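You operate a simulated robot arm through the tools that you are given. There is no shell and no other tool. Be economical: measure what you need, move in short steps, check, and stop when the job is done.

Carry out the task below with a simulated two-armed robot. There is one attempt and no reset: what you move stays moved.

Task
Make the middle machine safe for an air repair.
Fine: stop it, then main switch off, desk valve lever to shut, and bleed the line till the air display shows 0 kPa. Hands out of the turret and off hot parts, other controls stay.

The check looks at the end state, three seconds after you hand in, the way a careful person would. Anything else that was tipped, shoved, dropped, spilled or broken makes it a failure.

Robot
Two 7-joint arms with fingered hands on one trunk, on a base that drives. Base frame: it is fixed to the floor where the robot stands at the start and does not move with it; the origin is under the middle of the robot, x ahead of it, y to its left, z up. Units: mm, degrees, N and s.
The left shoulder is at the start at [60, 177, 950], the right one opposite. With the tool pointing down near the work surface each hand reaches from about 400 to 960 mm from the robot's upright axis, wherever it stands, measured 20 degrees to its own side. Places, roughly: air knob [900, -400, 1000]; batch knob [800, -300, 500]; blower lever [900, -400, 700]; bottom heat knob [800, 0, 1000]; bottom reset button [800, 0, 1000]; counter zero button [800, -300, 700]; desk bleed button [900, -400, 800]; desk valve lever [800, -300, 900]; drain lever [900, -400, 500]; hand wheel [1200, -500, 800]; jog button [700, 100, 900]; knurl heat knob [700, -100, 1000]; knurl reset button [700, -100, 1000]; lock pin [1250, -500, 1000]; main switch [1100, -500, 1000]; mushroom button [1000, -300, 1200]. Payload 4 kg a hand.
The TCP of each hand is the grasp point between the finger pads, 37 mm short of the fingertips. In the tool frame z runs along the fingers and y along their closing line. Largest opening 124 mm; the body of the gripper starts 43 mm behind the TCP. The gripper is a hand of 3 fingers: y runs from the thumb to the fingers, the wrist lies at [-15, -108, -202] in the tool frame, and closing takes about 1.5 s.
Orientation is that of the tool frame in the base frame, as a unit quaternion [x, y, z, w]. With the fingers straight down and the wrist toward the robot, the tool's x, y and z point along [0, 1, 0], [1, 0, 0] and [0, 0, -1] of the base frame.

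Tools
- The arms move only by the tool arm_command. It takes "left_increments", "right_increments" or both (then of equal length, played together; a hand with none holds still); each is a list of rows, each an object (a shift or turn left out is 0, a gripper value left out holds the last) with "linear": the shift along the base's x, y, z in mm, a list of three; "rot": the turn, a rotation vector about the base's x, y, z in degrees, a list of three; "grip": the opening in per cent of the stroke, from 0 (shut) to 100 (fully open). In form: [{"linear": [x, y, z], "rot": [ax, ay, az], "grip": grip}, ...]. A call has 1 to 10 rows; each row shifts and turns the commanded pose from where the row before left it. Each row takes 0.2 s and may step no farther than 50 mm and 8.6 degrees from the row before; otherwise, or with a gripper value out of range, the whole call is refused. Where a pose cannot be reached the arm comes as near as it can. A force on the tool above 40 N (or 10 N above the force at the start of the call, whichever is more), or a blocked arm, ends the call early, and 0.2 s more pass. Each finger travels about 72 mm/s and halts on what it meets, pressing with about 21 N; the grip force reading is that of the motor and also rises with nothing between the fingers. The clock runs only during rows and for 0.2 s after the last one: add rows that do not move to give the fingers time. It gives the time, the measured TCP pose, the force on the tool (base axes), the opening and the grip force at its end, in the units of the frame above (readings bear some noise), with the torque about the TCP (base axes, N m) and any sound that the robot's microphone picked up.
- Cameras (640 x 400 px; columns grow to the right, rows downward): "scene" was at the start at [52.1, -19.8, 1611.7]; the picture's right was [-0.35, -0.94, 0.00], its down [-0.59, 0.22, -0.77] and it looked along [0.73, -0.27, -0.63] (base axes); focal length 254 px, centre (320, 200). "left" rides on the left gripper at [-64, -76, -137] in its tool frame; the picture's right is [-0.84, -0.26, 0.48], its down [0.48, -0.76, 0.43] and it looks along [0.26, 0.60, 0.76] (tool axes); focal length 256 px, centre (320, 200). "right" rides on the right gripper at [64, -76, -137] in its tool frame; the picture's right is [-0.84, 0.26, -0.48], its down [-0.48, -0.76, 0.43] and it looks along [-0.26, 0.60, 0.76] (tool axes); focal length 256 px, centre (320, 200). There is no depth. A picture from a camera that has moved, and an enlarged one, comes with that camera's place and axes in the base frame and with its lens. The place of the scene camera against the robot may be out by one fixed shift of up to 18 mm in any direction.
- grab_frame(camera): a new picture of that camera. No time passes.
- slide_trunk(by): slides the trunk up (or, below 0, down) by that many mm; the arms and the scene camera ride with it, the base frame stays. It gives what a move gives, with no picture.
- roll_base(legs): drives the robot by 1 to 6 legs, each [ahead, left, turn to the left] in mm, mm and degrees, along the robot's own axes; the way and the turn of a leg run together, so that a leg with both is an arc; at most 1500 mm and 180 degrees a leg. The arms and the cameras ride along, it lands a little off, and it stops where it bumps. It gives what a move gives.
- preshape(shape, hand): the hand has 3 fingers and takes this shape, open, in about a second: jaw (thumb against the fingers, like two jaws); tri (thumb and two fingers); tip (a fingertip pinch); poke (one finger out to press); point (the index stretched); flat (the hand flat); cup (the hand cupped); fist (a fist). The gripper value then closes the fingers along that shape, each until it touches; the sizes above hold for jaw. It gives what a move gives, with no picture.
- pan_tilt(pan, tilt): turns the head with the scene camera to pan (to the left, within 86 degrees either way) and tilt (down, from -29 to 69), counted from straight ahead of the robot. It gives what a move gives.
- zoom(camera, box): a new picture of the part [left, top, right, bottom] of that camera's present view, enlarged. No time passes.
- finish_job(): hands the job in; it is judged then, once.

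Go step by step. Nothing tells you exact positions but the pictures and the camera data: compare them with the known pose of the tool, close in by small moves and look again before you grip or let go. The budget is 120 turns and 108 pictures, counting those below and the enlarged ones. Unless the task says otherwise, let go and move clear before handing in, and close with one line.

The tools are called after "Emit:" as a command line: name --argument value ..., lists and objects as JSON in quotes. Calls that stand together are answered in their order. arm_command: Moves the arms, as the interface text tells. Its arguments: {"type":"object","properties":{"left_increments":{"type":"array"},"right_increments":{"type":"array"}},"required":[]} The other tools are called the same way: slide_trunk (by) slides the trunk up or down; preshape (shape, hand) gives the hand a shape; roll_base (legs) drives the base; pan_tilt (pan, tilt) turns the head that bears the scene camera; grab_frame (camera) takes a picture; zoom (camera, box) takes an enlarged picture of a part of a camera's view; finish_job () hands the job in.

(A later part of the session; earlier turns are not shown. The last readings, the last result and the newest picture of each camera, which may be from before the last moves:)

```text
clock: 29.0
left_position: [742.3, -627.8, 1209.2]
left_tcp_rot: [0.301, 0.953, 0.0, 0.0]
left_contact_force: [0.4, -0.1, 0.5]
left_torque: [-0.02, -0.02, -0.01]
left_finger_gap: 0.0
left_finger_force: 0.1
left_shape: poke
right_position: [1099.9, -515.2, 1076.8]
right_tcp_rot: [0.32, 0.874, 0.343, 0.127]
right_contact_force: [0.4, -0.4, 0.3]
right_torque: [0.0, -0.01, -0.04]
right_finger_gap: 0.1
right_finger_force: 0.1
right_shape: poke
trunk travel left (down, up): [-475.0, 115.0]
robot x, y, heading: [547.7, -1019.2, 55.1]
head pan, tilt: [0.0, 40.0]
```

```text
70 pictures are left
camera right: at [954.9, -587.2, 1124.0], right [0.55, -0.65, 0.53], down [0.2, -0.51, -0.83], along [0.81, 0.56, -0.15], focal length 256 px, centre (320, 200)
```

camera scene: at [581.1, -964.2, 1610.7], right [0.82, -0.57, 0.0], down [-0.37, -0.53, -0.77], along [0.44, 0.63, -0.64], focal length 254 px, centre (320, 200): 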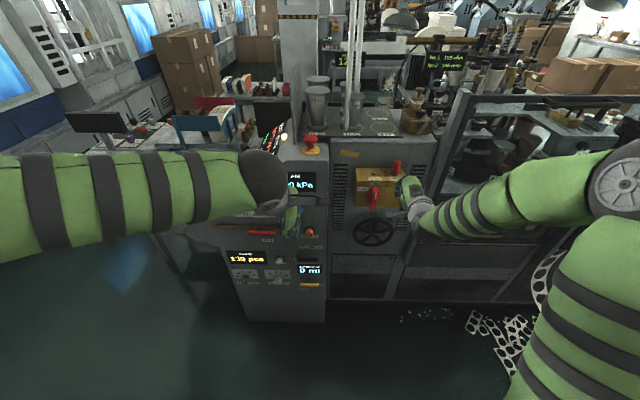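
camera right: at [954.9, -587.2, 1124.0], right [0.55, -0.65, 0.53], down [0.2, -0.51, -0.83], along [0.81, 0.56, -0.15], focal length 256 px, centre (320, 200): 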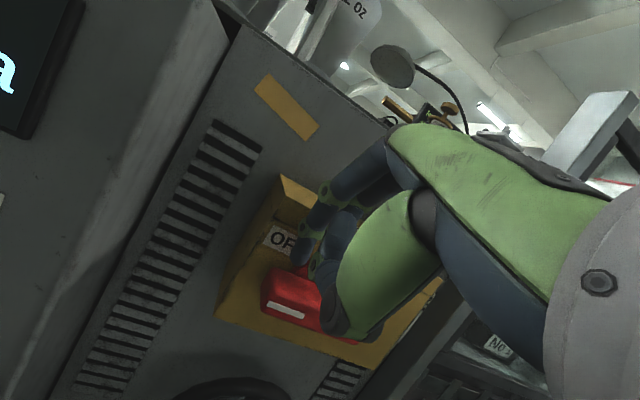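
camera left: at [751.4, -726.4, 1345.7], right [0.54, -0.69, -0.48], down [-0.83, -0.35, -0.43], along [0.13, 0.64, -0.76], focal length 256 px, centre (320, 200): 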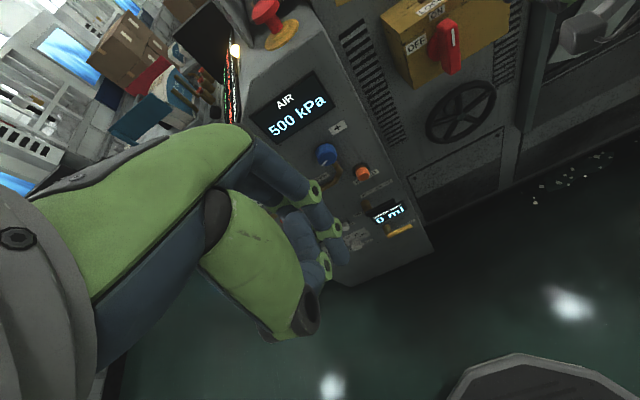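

The handle is now nearly horizontal toward OFF. I'll push a bit further down until I feel the stop.

Emit:
arm_command --right_increments '[{"linear": [-2, 1.4, -4]}, {"linear": [-1, 0.7, -4]}, {"linear": [0, 0, -4]}, {"linear": [0, 0, -3]}, {}]'

Emit:
zoom --camera "right" --box '[180, 160, 420, 400]'

Emit:
zoom --camera "scene" --box '[280, 140, 440, 240]'

```text
clock: 30.2
left_position: [741.1, -629.1, 1209.4]
left_tcp_rot: [0.302, 0.953, 0.001, 0.0]
left_contact_force: [0.2, -0.5, -0.4]
left_torque: [-0.04, 0.0, -0.01]
left_finger_gap: 0.0
left_finger_force: 0.0
left_shape: poke
right_position: [1096.5, -512.8, 1065.2]
right_tcp_rot: [0.319, 0.873, 0.346, 0.127]
right_contact_force: [-1.0, -1.1, 16.7]
right_torque: [0.21, -0.29, 0.01]
right_finger_gap: 0.0
right_finger_force: 0.0
right_shape: poke
trunk travel left (down, up): [-475.0, 115.0]
robot x, y, heading: [550.6, -1017.3, 55.0]
head pan, tilt: [0.0, 40.0]
```

```text
1.67 times, centred on (300, 280) of right
camera zoom: at [951.0, -585.5, 1111.4], right [0.55, -0.65, 0.53], down [0.2, -0.51, -0.84], along [0.81, 0.56, -0.14], focal length 427 px, centre (353, 67)
```

zoom: 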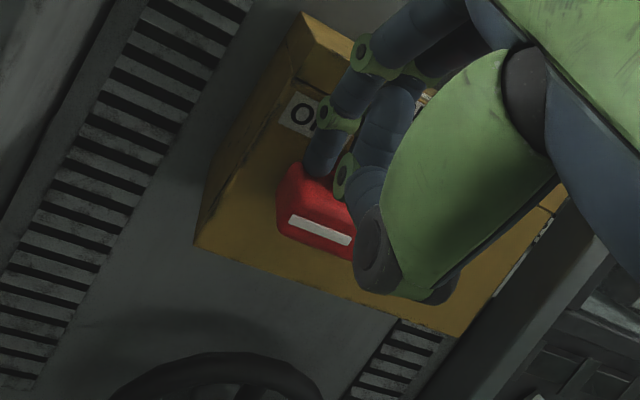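

```text
4.00 times, centred on (360, 190) of scene
camera zoom: at [579.8, -964.9, 1611.0], right [0.82, -0.57, 0.0], down [-0.37, -0.53, -0.77], along [0.44, 0.63, -0.64], focal length 1015 px, centre (160, 240)
```

zoom: 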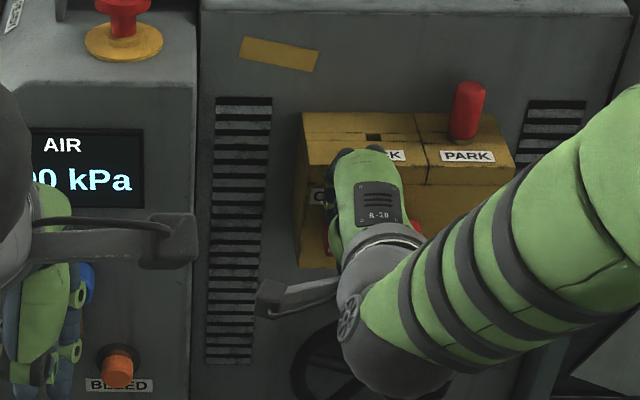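

It met a hard stop horizontally (17 N). I'll back the hand straight up-and-out and check the handle.

Emit:
arm_command --right_increments '[{"linear": [-3, -4, 12]}, {"linear": [-15, -22, 15]}, {"linear": [-24, -34, 10]}, {"linear": [-24, -34, 0]}, {"linear": [-24, -34, 0]}, {}]'

Emit:
grab_frame --camera "right"

Emit:
grab_frame --camera "scene"

```text
clock: 31.6
left_position: [742.2, -626.8, 1209.5]
left_tcp_rot: [0.3, 0.954, 0.001, -0.001]
left_contact_force: [-0.1, 0.2, -0.2]
left_torque: [0.0, -0.01, 0.0]
left_finger_gap: 0.0
left_finger_force: 0.1
left_shape: poke
right_position: [1006.9, -641.4, 1097.7]
right_tcp_rot: [0.32, 0.874, 0.343, 0.127]
right_contact_force: [-0.1, -0.4, 0.8]
right_torque: [-0.02, 0.01, 0.02]
right_finger_gap: 0.0
right_finger_force: 0.1
right_shape: poke
trunk travel left (down, up): [-475.0, 115.0]
robot x, y, heading: [546.2, -1018.8, 55.0]
head pan, tilt: [0.0, 40.0]
```

```text
67 pictures are left
camera right: at [861.9, -713.8, 1145.0], right [0.55, -0.65, 0.53], down [0.2, -0.51, -0.83], along [0.81, 0.56, -0.15], focal length 256 px, centre (320, 200)
```

right: 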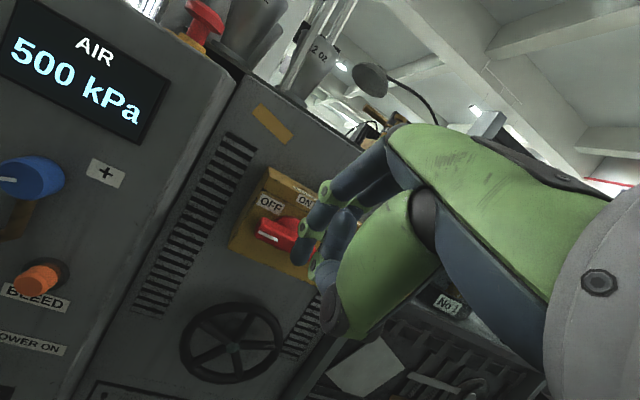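

```text
66 pictures are left
camera scene: at [581.2, -963.4, 1610.7], right [0.82, -0.57, 0.0], down [-0.37, -0.53, -0.77], along [0.44, 0.63, -0.64], focal length 254 px, centre (320, 200)
```

scene: 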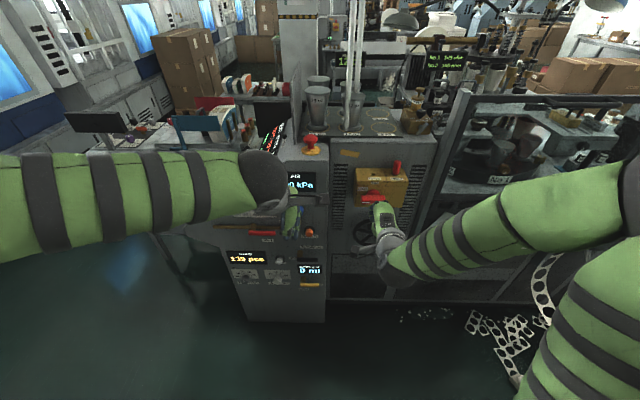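

Main switch handle is at OFF. Next is the desk valve lever: its tip is near [824, -316, 861]. I'll bring the left hand, tilted 45°, in front of and above it.

Emit:
arm_command --left_increments '[{"linear": [2.2, 18, -31], "rot": [6.14, -4.3, 0]}, {"linear": [2.2, 20, -31], "rot": [6.14, -4.3, 0]}, {"linear": [2.2, 20, -31], "rot": [6.14, -4.3, 0]}, {"linear": [2.2, 20, -31], "rot": [6.14, -4.3, 0]}, {"linear": [2.2, 20, -31], "rot": [6.14, -4.3, 0]}, {"linear": [2.2, 20, -31], "rot": [6.14, -4.3, 0]}, {"linear": [2.2, 25, -25]}, {}]'

Emit:
grab_frame --camera "left"

Emit:
grab_frame --camera "right"

Emit:
zoom --camera "scene" --box '[200, 150, 360, 310]'

```text
clock: 33.4
left_position: [775.3, -474.1, 1001.6]
left_tcp_rot: [0.277, 0.881, 0.366, 0.116]
left_contact_force: [-0.5, 0.3, 0.0]
left_torque: [0.03, -0.02, -0.04]
left_finger_gap: 0.0
left_finger_force: 0.1
left_shape: poke
left hand out of reach, approached as far as the arm can: row 4, 5
right_position: [1005.9, -641.9, 1097.2]
right_tcp_rot: [0.32, 0.874, 0.343, 0.128]
right_contact_force: [-0.3, 0.1, 0.2]
right_torque: [-0.04, -0.04, 0.01]
right_finger_gap: 0.1
right_finger_force: 0.1
right_shape: poke
trunk travel left (down, up): [-475.0, 115.0]
robot x, y, heading: [548.5, -1019.5, 55.0]
head pan, tilt: [0.0, 40.0]
```

```text
65 pictures are left
camera left: at [741.8, -633.2, 1044.0], right [0.78, -0.35, -0.52], down [-0.53, 0.09, -0.85], along [0.34, 0.93, -0.12], focal length 256 px, centre (320, 200)
```

left: 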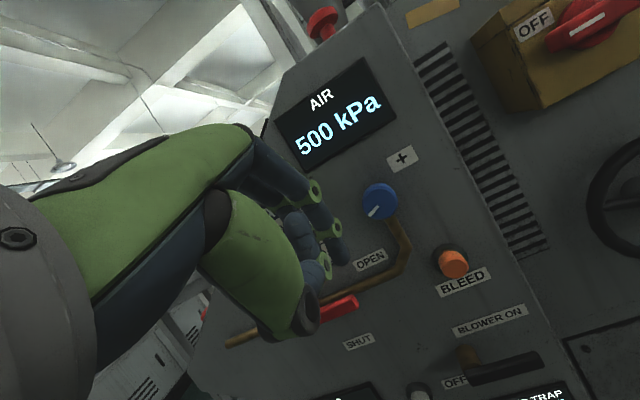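

```text
64 pictures are left
camera right: at [861.4, -713.1, 1145.0], right [0.55, -0.65, 0.53], down [0.2, -0.51, -0.83], along [0.81, 0.56, -0.15], focal length 256 px, centre (320, 200)
```

right: 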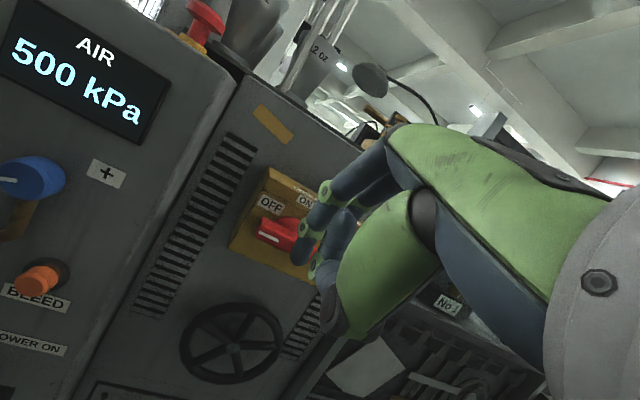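

```text
2.50 times, centred on (280, 230) of scene
camera zoom: at [580.3, -962.9, 1610.7], right [0.82, -0.57, 0.0], down [-0.37, -0.53, -0.77], along [0.44, 0.63, -0.64], focal length 634 px, centre (420, 125)
```

zoom: 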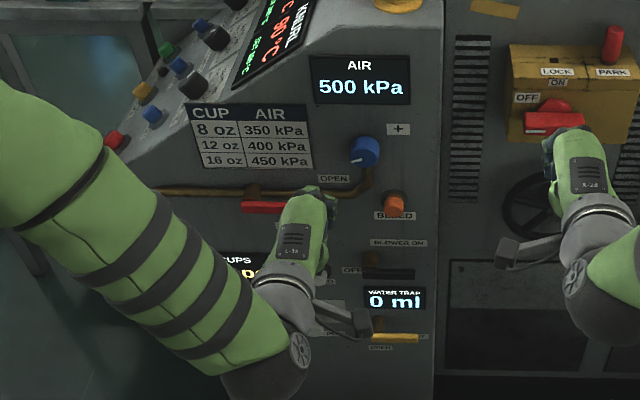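

The lever tip is confirmed near [826, -317, 862]. I'll move the left fingertip closer, above its end.

Emit:
arm_command --left_increments '[{"linear": [-0.2, 30.7, -15]}, {"linear": [-0.2, 30.7, -15]}, {"linear": [-0.2, 30.7, -15]}, {"linear": [-0.2, 30.7, -15]}, {}]'

Emit:
grab_frame --camera "left"

Emit:
zoom --camera "scene" --box '[200, 150, 360, 310]'

```text
clock: 34.6
left_position: [775.1, -475.2, 1001.6]
left_tcp_rot: [0.278, 0.881, 0.365, 0.115]
left_contact_force: [-0.2, 0.1, 0.5]
left_torque: [0.0, 0.0, 0.02]
left_finger_gap: 0.0
left_finger_force: 0.1
left_shape: poke
left hand out of reach, approached as far as the arm can: row 1, 2, 3, 4
right_position: [1008.6, -641.5, 1096.7]
right_tcp_rot: [0.321, 0.874, 0.343, 0.127]
right_contact_force: [0.1, 1.0, 0.6]
right_torque: [-0.03, 0.0, 0.02]
right_finger_gap: 0.1
right_finger_force: 0.1
right_shape: poke
trunk travel left (down, up): [-475.0, 115.0]
robot x, y, heading: [550.8, -1019.6, 55.1]
head pan, tilt: [0.0, 40.0]
```

```text
62 pictures are left
camera left: at [742.6, -634.0, 1044.5], right [0.78, -0.35, -0.52], down [-0.53, 0.09, -0.84], along [0.34, 0.93, -0.12], focal length 256 px, centre (320, 200)
```

left: 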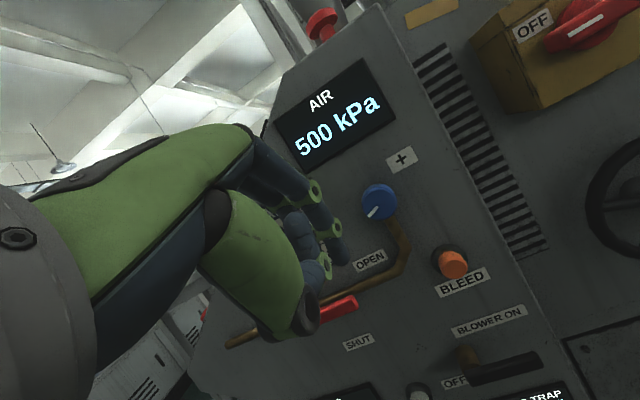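

```text
2.50 times, centred on (280, 230) of scene
camera zoom: at [581.1, -963.7, 1610.7], right [0.82, -0.57, 0.0], down [-0.37, -0.53, -0.77], along [0.44, 0.63, -0.64], focal length 634 px, centre (420, 125)
```

zoom: 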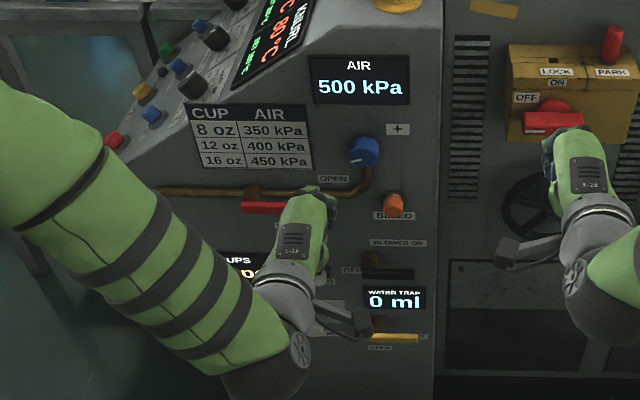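

The arm reported out of reach though the spot is nominally reachable; likely too close in laterally. I'll try shifting the hand left first.

Emit:
arm_command --left_increments '[{"linear": [-12, 8.5, 0]}, {"linear": [-12, 8.5, 0]}, {"linear": [-12, 8.5, 0]}, {}]'

```text
clock: 35.6
left_position: [762.3, -467.8, 1003.7]
left_tcp_rot: [0.275, 0.883, 0.364, 0.113]
left_contact_force: [0.3, -0.7, -0.7]
left_torque: [0.04, -0.01, 0.02]
left_finger_gap: 0.0
left_finger_force: 0.1
left_shape: poke
left hand out of reach, approached as far as the arm can: row 2, 3
right_position: [1007.7, -641.0, 1097.1]
right_tcp_rot: [0.321, 0.874, 0.342, 0.128]
right_contact_force: [0.4, 0.5, -0.1]
right_torque: [0.0, -0.01, 0.01]
right_finger_gap: 0.1
right_finger_force: 0.0
right_shape: poke
trunk travel left (down, up): [-475.0, 115.0]
robot x, y, heading: [545.6, -1016.0, 55.3]
head pan, tilt: [0.0, 40.0]
```

A joint limit is pinching the pose here. I'll raise and swing the left hand outward, then approach from there as the right arm did.

Emit:
arm_command --left_increments '[{"linear": [-15, -20, 35]}, {"linear": [-20, -10, 35]}, {"linear": [-33, 23, 35]}, {"linear": [-33, 23, 25]}, {"linear": [-33, 23, 0]}, {"linear": [-33, 23, 0]}, {}]'

Emit:
arm_command --left_increments '[{"linear": [20, 28, -10]}, {"linear": [20, 28, -10]}, {"linear": [20, 28, -10]}, {}]'

```text
refused: row 3 steps farther than a row can; nothing moved
```

```text
clock: 36.6
left_position: [837.8, -397.6, 978.0]
left_tcp_rot: [0.273, 0.883, 0.365, 0.111]
left_contact_force: [0.4, 0.2, 0.3]
left_torque: [0.02, -0.02, 0.01]
left_finger_gap: 0.0
left_finger_force: 0.0
left_shape: poke
left hand out of reach, approached as far as the arm can: row 1, 2, 3
right_position: [1007.3, -641.2, 1098.3]
right_tcp_rot: [0.321, 0.874, 0.343, 0.127]
right_contact_force: [-0.3, 0.7, 0.2]
right_torque: [0.0, -0.02, 0.01]
right_finger_gap: 0.1
right_finger_force: 0.1
right_shape: poke
trunk travel left (down, up): [-475.0, 115.0]
robot x, y, heading: [547.8, -1014.4, 55.0]
head pan, tilt: [0.0, 40.0]
```

The hand moved forward but slid right, near the blue air knob. Let me look before anything else.

Emit:
grab_frame --camera "left"

Emit:
zoom --camera "scene" --box '[200, 150, 360, 310]'

```text
60 pictures are left
camera left: at [806.3, -557.2, 1020.4], right [0.78, -0.34, -0.52], down [-0.53, 0.08, -0.84], along [0.33, 0.94, -0.12], focal length 256 px, centre (320, 200)
```

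left: 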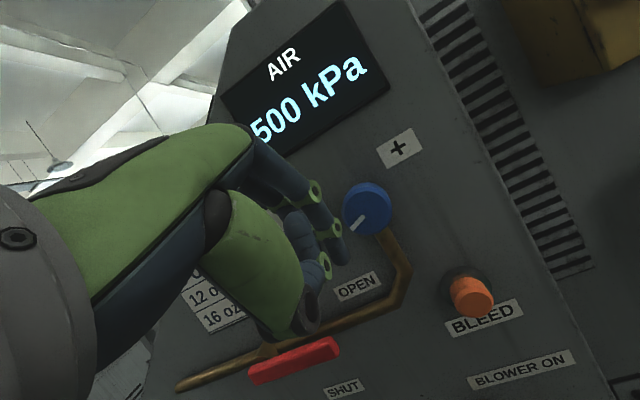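

```text
2.50 times, centred on (280, 230) of scene
camera zoom: at [581.0, -963.8, 1610.7], right [0.82, -0.57, 0.0], down [-0.37, -0.53, -0.77], along [0.44, 0.63, -0.64], focal length 634 px, centre (420, 125)
```

zoom: 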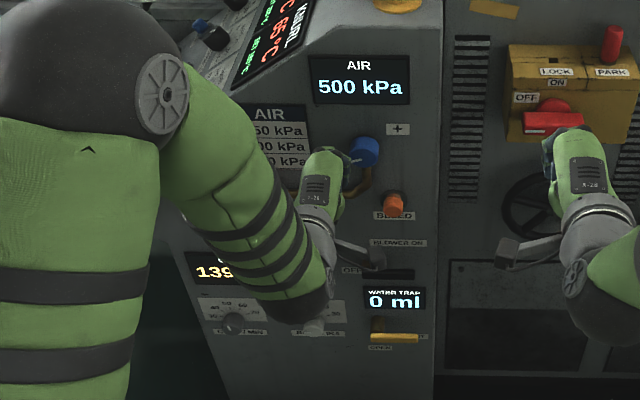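

The tip is clear of the blue knob. I'll slide left and slightly back along the panel toward above the lever end.

Emit:
arm_command --left_increments '[{"linear": [-23, 10, 0]}, {"linear": [-23, 10, 0]}, {"linear": [-20, 13, 0]}, {}]'

Emit:
grab_frame --camera "left"

```text
clock: 37.6
left_position: [817.3, -407.8, 987.0]
left_tcp_rot: [0.271, 0.884, 0.365, 0.11]
left_contact_force: [0.4, 0.0, 0.0]
left_torque: [-0.01, 0.04, 0.0]
left_finger_gap: 0.0
left_finger_force: 0.1
left_shape: poke
left hand out of reach, approached as far as the arm can: row 1, 2, 3
right_position: [1007.5, -642.5, 1097.8]
right_tcp_rot: [0.321, 0.874, 0.342, 0.128]
right_contact_force: [-0.5, 0.4, -0.3]
right_torque: [0.0, 0.02, 0.0]
right_finger_gap: 0.2
right_finger_force: 0.1
right_shape: poke
trunk travel left (down, up): [-475.0, 115.0]
robot x, y, heading: [545.5, -1017.8, 54.9]
head pan, tilt: [0.0, 40.0]
```

```text
58 pictures are left
camera left: at [787.3, -568.1, 1029.9], right [0.78, -0.33, -0.53], down [-0.53, 0.08, -0.84], along [0.32, 0.94, -0.12], focal length 256 px, centre (320, 200)
```

left: 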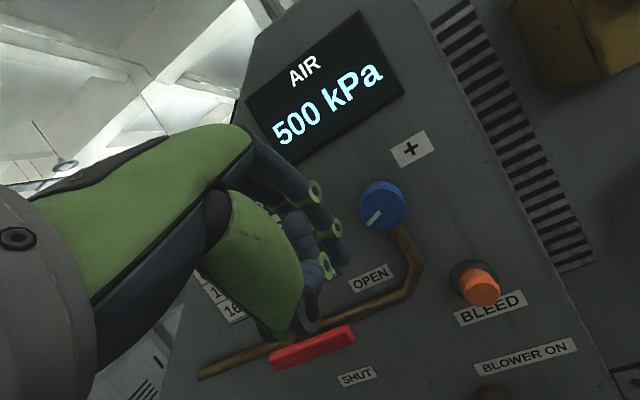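

The left arm is at a joint limit here; the right arm works well at this pose. I'll retract the left hand, then drive left so the right hand takes the lever and bleed.

Emit:
arm_command --left_increments '[{"linear": [-20, -29, 15]}, {"linear": [-20, -29, 20]}, {"linear": [-20, -29, 25]}, {"linear": [-15, -20, 30], "rot": [-6.14, 4.3, 0]}, {"linear": [-10, -10, 30], "rot": [-6.14, 4.3, 0]}, {"linear": [-10, -10, 30], "rot": [-6.14, 4.3, 0]}, {"linear": [-10, -10, 30], "rot": [-6.14, 4.3, 0]}, {"linear": [-10, 0, 20], "rot": [-6.14, 4.3, 0]}, {"linear": [-10, 0, 20], "rot": [-6.14, 4.3, 0]}, {}]'

Emit:
grab_frame --camera "scene"

```text
clock: 39.8
left_position: [707.2, -534.8, 1208.4]
left_tcp_rot: [0.301, 0.954, 0.0, 0.0]
left_contact_force: [0.0, -0.5, -0.3]
left_torque: [0.01, 0.06, 0.02]
left_finger_gap: 0.0
left_finger_force: 0.0
left_shape: poke
left hand out of reach, approached as far as the arm can: row 3, 4
right_position: [1007.5, -641.9, 1097.5]
right_tcp_rot: [0.32, 0.874, 0.343, 0.127]
right_contact_force: [0.7, -0.4, 0.1]
right_torque: [-0.01, -0.02, 0.01]
right_finger_gap: 0.2
right_finger_force: 0.0
right_shape: poke
trunk travel left (down, up): [-475.0, 115.0]
robot x, y, heading: [548.5, -1020.3, 55.0]
head pan, tilt: [0.0, 40.0]
```

```text
57 pictures are left
camera scene: at [581.0, -963.8, 1610.7], right [0.82, -0.57, 0.0], down [-0.37, -0.53, -0.77], along [0.44, 0.63, -0.64], focal length 254 px, centre (320, 200)
```

scene: 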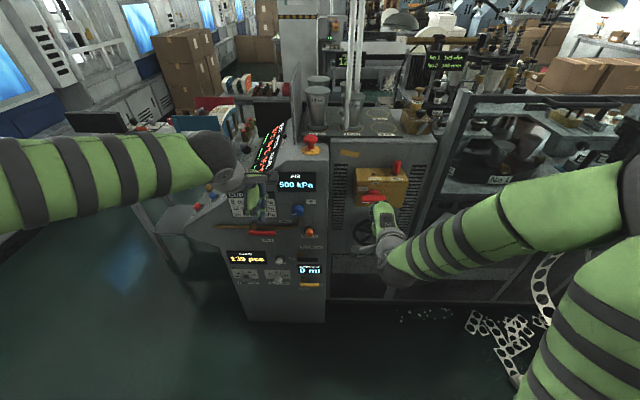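

Both arms are clear of the panel. Driving left 380 mm.

Emit:
roll_base --legs '[[0, 380, 0]]'

Emit:
grab_frame --camera "right"

Emit:
grab_frame --camera "scene"

```text
clock: 42.2
left_position: [393.6, -315.2, 1209.0]
left_tcp_rot: [0.299, 0.954, 0.0, 0.0]
left_contact_force: [0.9, 0.2, 1.0]
left_torque: [0.01, -0.01, -0.04]
left_finger_gap: 0.0
left_finger_force: 0.2
left_shape: poke
right_position: [694.5, -421.8, 1097.4]
right_tcp_rot: [0.319, 0.874, 0.344, 0.127]
right_contact_force: [-0.5, 0.5, 0.5]
right_torque: [-0.01, 0.02, 0.02]
right_finger_gap: 0.0
right_finger_force: 0.0
right_shape: poke
trunk travel left (down, up): [-475.0, 115.0]
robot x, y, heading: [232.0, -798.0, 54.9]
head pan, tilt: [0.0, 40.0]
```

```text
56 pictures are left
camera right: at [548.5, -494.3, 1145.1], right [0.55, -0.65, 0.53], down [0.2, -0.51, -0.83], along [0.81, 0.56, -0.15], focal length 256 px, centre (320, 200)
```

right: 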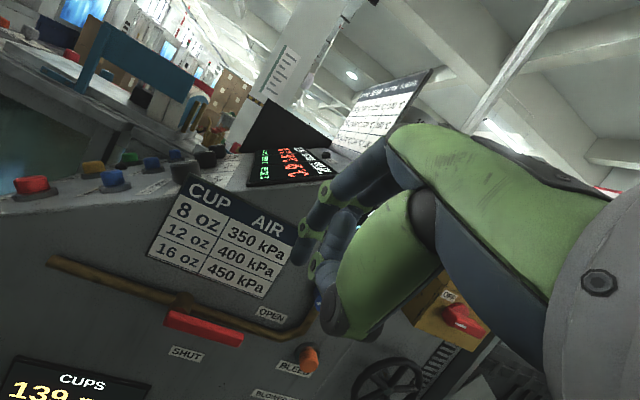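

```text
55 pictures are left
camera scene: at [267.6, -744.5, 1610.7], right [0.82, -0.57, 0.0], down [-0.37, -0.53, -0.77], along [0.44, 0.63, -0.64], focal length 254 px, centre (320, 200)
```

scene: 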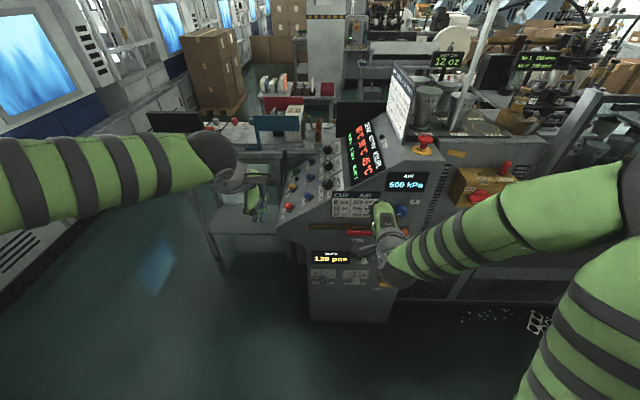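

Lever spans d≈755–860 at z≈865, right where expected. I'll move the right fingertip toward above its outer end.

Emit:
arm_command --right_increments '[{"linear": [21, 13.4, -35]}, {"linear": [21, 13.4, -35]}, {"linear": [21, 13.4, -35]}, {"linear": [21, 13.4, -35]}, {}]'

Emit:
grab_frame --camera "right"

Emit:
zoom --camera "scene" --box '[290, 150, 450, 310]'

```text
clock: 43.4
left_position: [393.9, -316.3, 1209.3]
left_tcp_rot: [0.3, 0.954, 0.0, 0.0]
left_contact_force: [0.7, -0.6, -0.1]
left_torque: [0.01, 0.0, -0.01]
left_finger_gap: 0.1
left_finger_force: 0.0
left_shape: poke
right_position: [779.4, -369.6, 957.9]
right_tcp_rot: [0.32, 0.874, 0.344, 0.127]
right_contact_force: [0.5, -0.8, -0.7]
right_torque: [-0.02, -0.03, 0.01]
right_finger_gap: 0.1
right_finger_force: 0.0
right_shape: poke
trunk travel left (down, up): [-475.0, 115.0]
robot x, y, heading: [232.0, -800.7, 55.2]
head pan, tilt: [0.0, 40.0]
```

```text
54 pictures are left
camera right: at [633.9, -441.2, 1004.5], right [0.55, -0.65, 0.53], down [0.2, -0.51, -0.84], along [0.81, 0.56, -0.15], focal length 256 px, centre (320, 200)
```

right: 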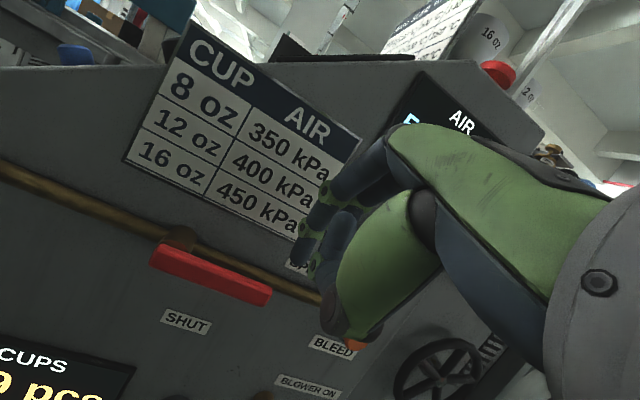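

```text
2.50 times, centred on (370, 230) of scene
camera zoom: at [268.1, -745.3, 1610.7], right [0.82, -0.57, 0.0], down [-0.37, -0.53, -0.77], along [0.44, 0.63, -0.64], focal length 634 px, centre (195, 125)
```

zoom: 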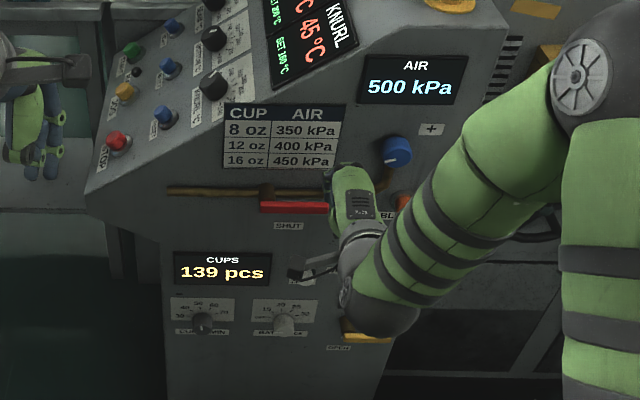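

Lever end confirmed. I'll place the fingertip directly above it and then start pushing down.

Emit:
arm_command --right_increments '[{"linear": [8, 11.5, -13]}, {"linear": [8, 11.5, -13]}, {"linear": [8, 11.4, -13]}, {}]'

Emit:
grab_frame --camera "right"

```text
clock: 44.4
left_position: [394.8, -314.6, 1209.9]
left_tcp_rot: [0.299, 0.954, 0.001, 0.0]
left_contact_force: [0.3, -0.5, 0.4]
left_torque: [0.02, 0.03, -0.02]
left_finger_gap: 0.0
left_finger_force: 0.1
left_shape: poke
right_position: [802.7, -334.1, 919.1]
right_tcp_rot: [0.319, 0.874, 0.343, 0.126]
right_contact_force: [0.2, 0.6, 0.8]
right_torque: [-0.04, 0.02, 0.03]
right_finger_gap: 0.0
right_finger_force: 0.1
right_shape: poke
trunk travel left (down, up): [-475.0, 115.0]
robot x, y, heading: [232.5, -798.8, 55.1]
head pan, tilt: [0.0, 40.0]
```

```text
52 pictures are left
camera right: at [657.6, -406.6, 965.9], right [0.55, -0.65, 0.53], down [0.2, -0.51, -0.83], along [0.81, 0.56, -0.15], focal length 256 px, centre (320, 200)
```

right: 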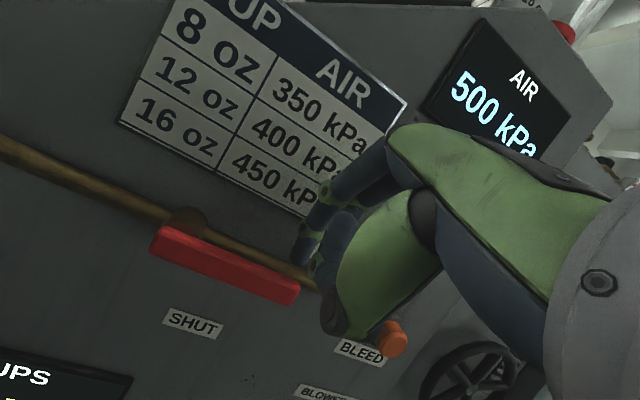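

The tip sits just above the lever's outer end. Pushing down in small steps.

Emit:
arm_command --right_increments '[{"linear": [-5.7, 4, -11]}, {"linear": [0, 0, -10]}, {"linear": [0, 0, -11]}, {"linear": [-1, 0.7, -11]}, {"linear": [-2, 1.4, -10]}, {}]'

Emit:
grab_frame --camera "right"

```text
clock: 45.8
left_position: [394.6, -315.9, 1208.7]
left_tcp_rot: [0.3, 0.954, 0.0, 0.0]
left_contact_force: [0.7, 0.3, -1.5]
left_torque: [0.01, -0.01, 0.01]
left_finger_gap: 0.1
left_finger_force: 0.1
left_shape: poke
right_position: [793.6, -327.3, 865.7]
right_tcp_rot: [0.319, 0.874, 0.343, 0.126]
right_contact_force: [-0.2, 0.8, -0.2]
right_torque: [0.02, 0.0, -0.02]
right_finger_gap: 0.0
right_finger_force: 0.1
right_shape: poke
trunk travel left (down, up): [-475.0, 115.0]
robot x, y, heading: [236.9, -801.3, 55.2]
head pan, tilt: [0.0, 40.0]
```

```text
51 pictures are left
camera right: at [648.1, -400.7, 912.4], right [0.55, -0.65, 0.53], down [0.2, -0.51, -0.83], along [0.81, 0.56, -0.15], focal length 256 px, centre (320, 200)
```

right: 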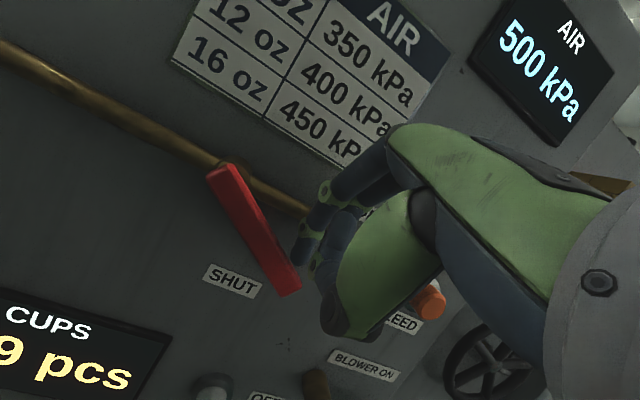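

The lever is turning down. Continuing the arc down and to the left.

Emit:
arm_command --right_increments '[{"linear": [-4.9, 3.4, -10]}, {"linear": [-4.9, 3.4, -10]}, {"linear": [-6.5, 4.6, -10]}, {"linear": [-8.2, 5.7, -8]}, {"linear": [-9.8, 6.9, -5]}, {}]'

Emit:
grab_frame --camera "right"

```text
clock: 47.2
left_position: [394.6, -315.0, 1209.3]
left_tcp_rot: [0.3, 0.954, 0.0, 0.0]
left_contact_force: [0.4, 0.4, -0.2]
left_torque: [0.01, 0.01, 0.0]
left_finger_gap: 0.1
left_finger_force: 0.1
left_shape: poke
right_position: [759.1, -304.4, 822.0]
right_tcp_rot: [0.319, 0.874, 0.344, 0.127]
right_contact_force: [2.2, -0.8, 0.0]
right_torque: [-0.01, -0.01, -0.02]
right_finger_gap: 0.2
right_finger_force: 0.1
right_shape: poke
trunk travel left (down, up): [-475.0, 115.0]
robot x, y, heading: [239.5, -797.7, 55.1]
head pan, tilt: [0.0, 40.0]
```

```text
50 pictures are left
camera right: at [614.1, -376.7, 869.9], right [0.55, -0.65, 0.53], down [0.2, -0.51, -0.83], along [0.81, 0.56, -0.15], focal length 256 px, centre (320, 200)
```

right: 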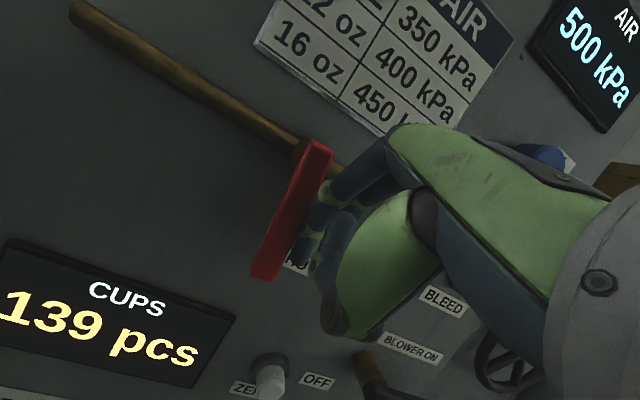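

The lever is about 12° short of straight down. I'll push left until I feel its stop.

Emit:
arm_command --right_increments '[{"linear": [-6.5, 4.6, -2]}, {"linear": [-5, 3.5, -1]}, {"linear": [-4, 2.8, 0]}, {"linear": [-4, 2.8, 0]}, {}]'

Emit:
grab_frame --camera "right"

```text
clock: 48.4
left_position: [393.9, -315.0, 1209.3]
left_tcp_rot: [0.3, 0.954, 0.0, 0.0]
left_contact_force: [0.2, 1.3, -0.4]
left_torque: [0.0, 0.03, 0.0]
left_finger_gap: 0.0
left_finger_force: 0.0
left_shape: poke
right_position: [738.4, -289.8, 819.6]
right_tcp_rot: [0.32, 0.874, 0.343, 0.127]
right_contact_force: [-3.4, -8.6, -1.7]
right_torque: [-0.03, 0.08, 0.0]
right_finger_gap: 0.3
right_finger_force: 0.1
right_shape: poke
trunk travel left (down, up): [-475.0, 115.0]
robot x, y, heading: [233.0, -799.4, 55.3]
head pan, tilt: [0.0, 40.0]
```

```text
49 pictures are left
camera right: at [593.7, -363.1, 867.1], right [0.55, -0.65, 0.53], down [0.2, -0.51, -0.83], along [0.81, 0.57, -0.15], focal length 256 px, centre (320, 200)
```

right: 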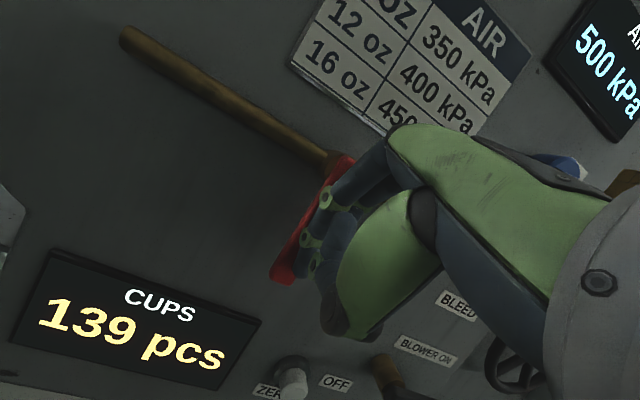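

The finger seems to be riding on the lever's front. I'll back off and check the lever angle.

Emit:
arm_command --right_increments '[{"linear": [2, -7, 0]}, {"linear": [4, -26, 0]}, {"linear": [10, -40, 5]}, {"linear": [20, -35, 10]}, {}]'

Emit:
grab_frame --camera "right"

Emit:
zoom --camera "scene" --box '[290, 150, 450, 310]'

```text
clock: 49.6
left_position: [395.1, -314.3, 1209.4]
left_tcp_rot: [0.3, 0.954, 0.001, 0.0]
left_contact_force: [0.3, 0.0, 0.3]
left_torque: [-0.01, -0.01, -0.04]
left_finger_gap: 0.0
left_finger_force: 0.0
left_shape: poke
right_position: [777.7, -398.4, 835.3]
right_tcp_rot: [0.32, 0.874, 0.344, 0.127]
right_contact_force: [-0.6, 0.0, 0.6]
right_torque: [0.0, 0.0, 0.06]
right_finger_gap: 0.1
right_finger_force: 0.0
right_shape: poke
trunk travel left (down, up): [-475.0, 115.0]
robot x, y, heading: [233.9, -798.4, 55.2]
head pan, tilt: [0.0, 40.0]
```

```text
48 pictures are left
camera right: at [632.2, -471.3, 882.1], right [0.55, -0.65, 0.53], down [0.2, -0.51, -0.84], along [0.81, 0.56, -0.15], focal length 256 px, centre (320, 200)
```

right: 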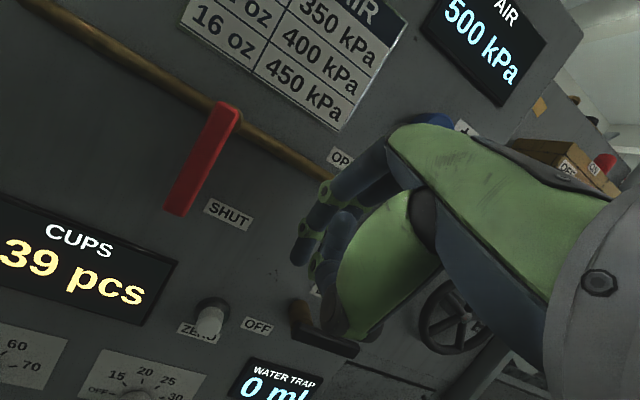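

```text
2.50 times, centred on (370, 230) of scene
camera zoom: at [268.3, -744.9, 1610.7], right [0.82, -0.57, 0.0], down [-0.37, -0.53, -0.77], along [0.44, 0.63, -0.64], focal length 634 px, centre (195, 125)
```

zoom: 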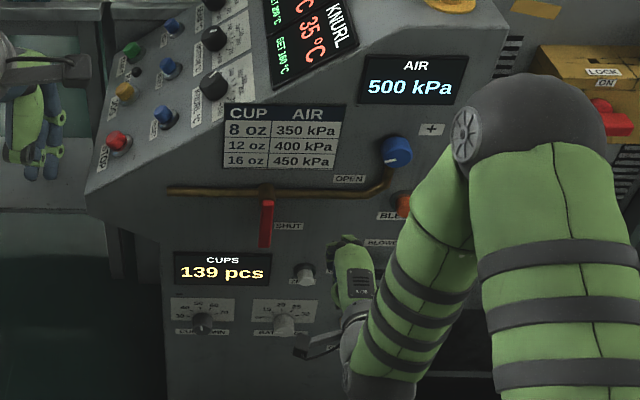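

The lever points straight down at SHUT. Next, the BLEED button near [944, -374, 840]; I'll raise the hand slightly and roll the base right 130 mm so the finger comes in front of it.

Emit:
arm_command --right_increments '[{"linear": [-12, -16, 20]}, {"linear": [-12, -16, 20]}, {}]'

Emit:
roll_base --legs '[[0, -130, 0]]'

Emit:
grab_frame --camera "right"

Emit:
zoom --camera "scene" --box '[270, 150, 430, 310]'

```text
clock: 50.4
left_position: [395.2, -314.6, 1209.6]
left_tcp_rot: [0.3, 0.954, 0.0, 0.001]
left_contact_force: [-0.1, 0.3, 0.8]
left_torque: [0.01, 0.01, 0.03]
left_finger_gap: 0.0
left_finger_force: 0.1
left_shape: poke
right_position: [752.5, -429.8, 874.0]
right_tcp_rot: [0.319, 0.874, 0.344, 0.127]
right_contact_force: [0.0, -0.4, -1.0]
right_torque: [0.0, 0.02, -0.05]
right_finger_gap: 0.1
right_finger_force: 0.1
right_shape: poke
trunk travel left (down, up): [-475.0, 115.0]
robot x, y, heading: [235.1, -800.8, 54.9]
head pan, tilt: [0.0, 40.0]
```

```text
clock: 51.7
left_position: [502.8, -390.4, 1208.9]
left_tcp_rot: [0.3, 0.954, 0.0, 0.0]
left_contact_force: [-0.4, 0.2, 0.0]
left_torque: [0.03, 0.06, -0.01]
left_finger_gap: 0.0
left_finger_force: 0.1
left_shape: poke
right_position: [860.9, -506.0, 875.4]
right_tcp_rot: [0.319, 0.874, 0.344, 0.126]
right_contact_force: [0.4, -1.2, 0.2]
right_torque: [0.04, 0.02, 0.04]
right_finger_gap: 0.1
right_finger_force: 0.1
right_shape: poke
trunk travel left (down, up): [-475.0, 115.0]
robot x, y, heading: [339.5, -872.7, 55.0]
head pan, tilt: [0.0, 40.0]
```

```text
46 pictures are left
camera right: at [715.3, -578.1, 921.9], right [0.55, -0.65, 0.53], down [0.2, -0.51, -0.84], along [0.81, 0.56, -0.15], focal length 256 px, centre (320, 200)
```

right: 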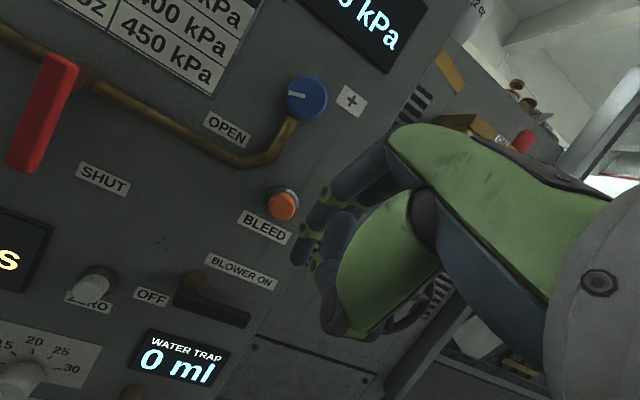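

```text
2.50 times, centred on (350, 230) of scene
camera zoom: at [376.8, -820.7, 1610.7], right [0.82, -0.57, 0.0], down [-0.37, -0.53, -0.77], along [0.44, 0.63, -0.64], focal length 634 px, centre (245, 125)
```

zoom: 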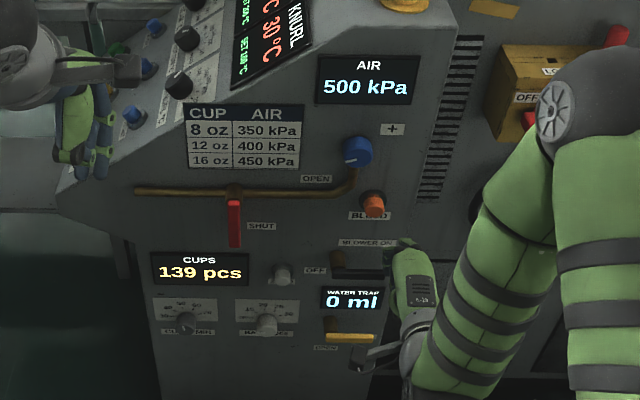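

BLEED confirmed at about [947, -376, 843], with the blower lever 145 mm below, so there's room. I'll tilt the finger 25° more toward horizontal and approach to about 30 mm.

Emit:
arm_command --right_increments '[{"linear": [17, 24.6, -5.7], "rot": [6.14, -4.3, 0]}, {"linear": [17, 24.6, -5.7], "rot": [6.14, -4.3, 0]}, {"linear": [17, 24.6, -5.7], "rot": [6.14, -4.3, 0]}, {}]'

Emit:
grab_frame --camera "right"

Emit:
zoom --camera "scene" --box '[310, 170, 410, 270]'

```text
clock: 52.7
left_position: [501.0, -390.4, 1208.9]
left_tcp_rot: [0.3, 0.954, 0.0, -0.001]
left_contact_force: [0.6, -0.6, -0.3]
left_torque: [0.03, 0.0, 0.02]
left_finger_gap: 0.3
left_finger_force: 0.0
left_shape: poke
right_position: [910.2, -431.6, 857.9]
right_tcp_rot: [0.296, 0.788, 0.512, 0.171]
right_contact_force: [1.4, -0.6, -1.1]
right_torque: [0.01, -0.02, 0.01]
right_finger_gap: 0.0
right_finger_force: 0.1
right_shape: poke
trunk travel left (down, up): [-475.0, 115.0]
robot x, y, heading: [341.3, -874.8, 55.2]
head pan, tilt: [0.0, 40.0]
```

```text
44 pictures are left
camera right: at [761.2, -510.6, 846.6], right [0.44, -0.8, 0.41], down [0.4, -0.23, -0.89], along [0.8, 0.55, 0.22], focal length 256 px, centre (320, 200)
```

right: 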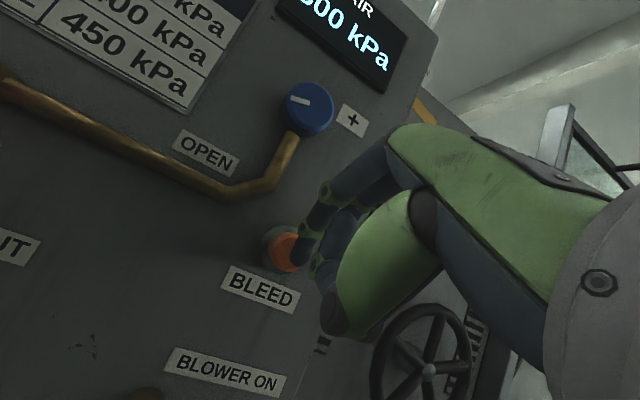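

```text
4.00 times, centred on (360, 220) of scene
camera zoom: at [375.3, -819.9, 1610.7], right [0.82, -0.57, 0.0], down [-0.37, -0.53, -0.77], along [0.44, 0.63, -0.64], focal length 1015 px, centre (160, 120)
```

zoom: 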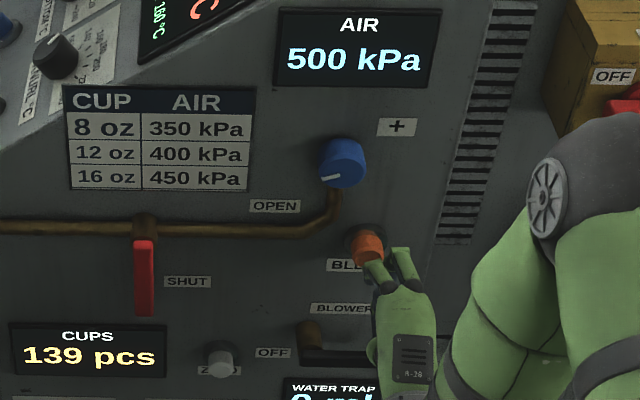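

The fingertip is lined up with BLEED, about 30 mm out. Pressing forward in small steps.

Emit:
arm_command --right_increments '[{"linear": [5.5, 11, 1]}, {"linear": [6, 8.5, 0]}, {"linear": [3.4, 4.9, 0]}, {"linear": [2.9, 4.1, 0]}, {"linear": [2.9, 4.1, 0]}, {}]'

Emit:
zoom --camera "scene" --box '[310, 170, 410, 270]'

```text
clock: 53.8
left_position: [499.3, -393.4, 1212.3]
left_tcp_rot: [0.3, 0.954, 0.002, 0.0]
left_contact_force: [0.5, -0.8, 0.7]
left_torque: [-0.01, 0.03, 0.04]
left_finger_gap: 0.2
left_finger_force: 0.0
left_shape: poke
right_position: [925.9, -407.7, 856.0]
right_tcp_rot: [0.295, 0.79, 0.51, 0.169]
right_contact_force: [-29.3, -37.1, 10.2]
right_torque: [0.13, -0.13, -0.02]
right_finger_gap: 0.1
right_finger_force: 0.0
right_shape: poke
trunk travel left (down, up): [-475.0, 115.0]
robot x, y, heading: [342.4, -876.9, 54.9]
head pan, tilt: [0.0, 40.0]
heard: click
stopped in row 5 (right hand): the force on the tool passed its limit at 44 N (the readings are from after the stop); the commanded pose is now the measured one
```

```text
4.00 times, centred on (360, 220) of scene
camera zoom: at [372.2, -824.4, 1610.8], right [0.82, -0.57, 0.0], down [-0.37, -0.52, -0.77], along [0.44, 0.63, -0.64], focal length 1015 px, centre (160, 120)
```

zoom: 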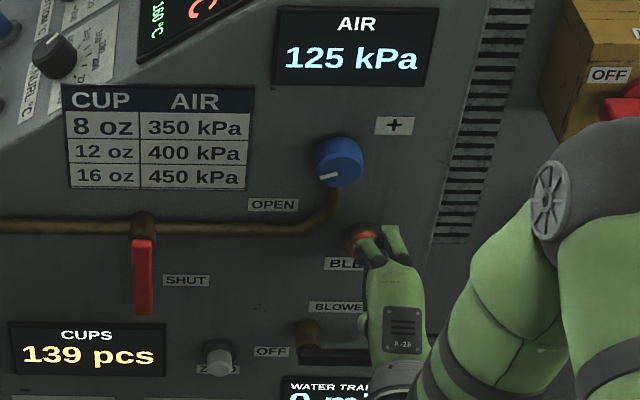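

BLEED clicked and the air dropped to 125 kPa. Holding it in place.

Emit:
arm_command --right_increments '[{}, {}, {}, {}, {}, {}]'

Emit:
zoom --camera "scene" --box '[310, 170, 410, 270]'

```text
clock: 55.2
left_position: [500.3, -393.3, 1210.8]
left_tcp_rot: [0.301, 0.954, 0.001, 0.0]
left_contact_force: [-0.8, 0.4, 0.0]
left_torque: [0.02, -0.03, 0.0]
left_finger_gap: 0.0
left_finger_force: 0.0
left_shape: poke
right_position: [926.1, -406.4, 857.7]
right_tcp_rot: [0.295, 0.789, 0.512, 0.171]
right_contact_force: [-17.9, -24.6, -4.9]
right_torque: [-0.88, 0.59, -0.37]
right_finger_gap: 0.0
right_finger_force: 0.1
right_shape: poke
trunk travel left (down, up): [-475.0, 115.0]
robot x, y, heading: [343.2, -878.2, 54.8]
head pan, tilt: [0.0, 40.0]
```

```text
4.00 times, centred on (360, 220) of scene
camera zoom: at [372.5, -823.9, 1610.8], right [0.82, -0.57, 0.0], down [-0.37, -0.53, -0.77], along [0.44, 0.63, -0.64], focal length 1015 px, centre (160, 120)
```

zoom: 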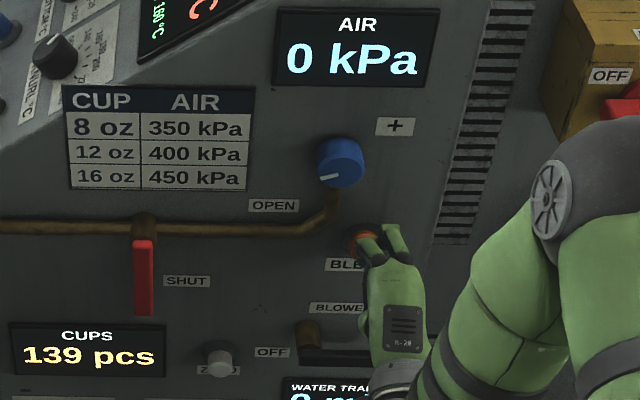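

The display shows 0 kPa. I'll release BLEED, back the hand away, and verify it stays at 0 with everything else in place.

Emit:
arm_command --right_increments '[{"linear": [-6, -8.5, 0]}, {"linear": [-17, -24.6, 4]}, {"linear": [-23, -33, 8]}, {"linear": [-23, -33, 10]}, {"linear": [-23, -33, 10]}, {}, {}, {}]'

Emit:
grab_frame --camera "scene"

Emit:
zoom --camera "scene" --box '[220, 100, 480, 300]'

Emit:
grab_frame --camera "right"

```text
clock: 57.0
left_position: [502.1, -391.8, 1209.1]
left_tcp_rot: [0.301, 0.954, -0.001, 0.0]
left_contact_force: [-0.1, 0.3, -0.1]
left_torque: [0.04, -0.02, -0.01]
left_finger_gap: 0.0
left_finger_force: 0.0
left_shape: poke
right_position: [835.0, -536.5, 889.8]
right_tcp_rot: [0.295, 0.789, 0.511, 0.17]
right_contact_force: [-0.1, -0.4, 0.2]
right_torque: [0.04, 0.03, -0.03]
right_finger_gap: 0.0
right_finger_force: 0.1
right_shape: poke
trunk travel left (down, up): [-475.0, 115.0]
robot x, y, heading: [341.5, -876.2, 54.8]
head pan, tilt: [0.0, 40.0]
```

```text
40 pictures are left
camera scene: at [375.0, -820.4, 1610.7], right [0.82, -0.57, 0.0], down [-0.37, -0.53, -0.77], along [0.44, 0.63, -0.64], focal length 254 px, centre (320, 200)
```

scene: 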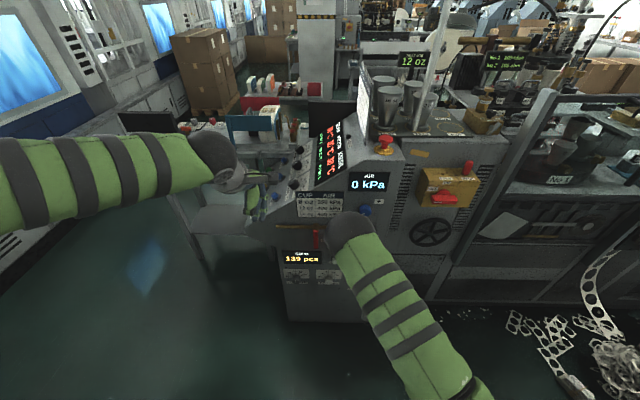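

```text
2.00 times, centred on (350, 200) of scene
camera zoom: at [375.0, -820.4, 1610.7], right [0.82, -0.57, 0.0], down [-0.37, -0.53, -0.77], along [0.44, 0.63, -0.64], focal length 507 px, centre (260, 200)
```

zoom: 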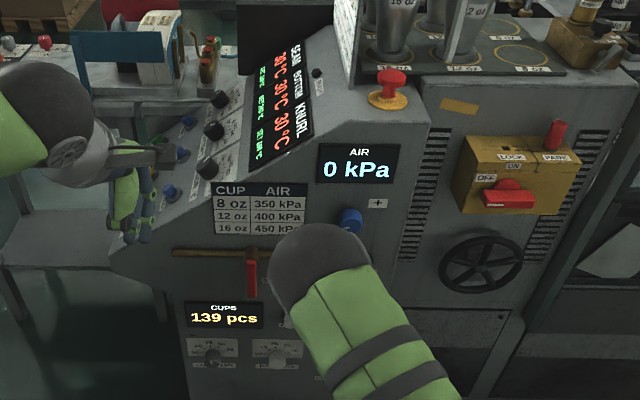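

```text
38 pictures are left
camera right: at [686.2, -615.6, 879.2], right [0.44, -0.8, 0.41], down [0.4, -0.23, -0.89], along [0.8, 0.55, 0.21], focal length 256 px, centre (320, 200)
```

right: 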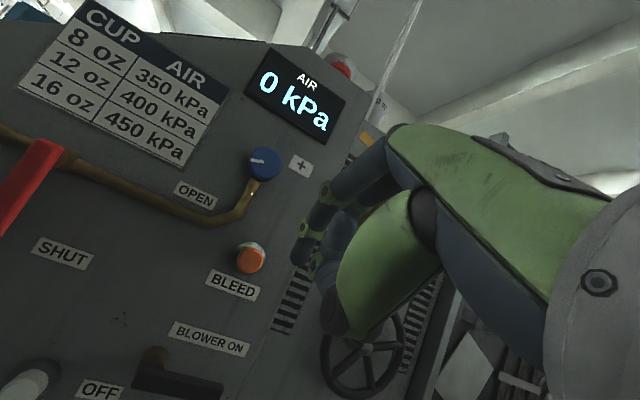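

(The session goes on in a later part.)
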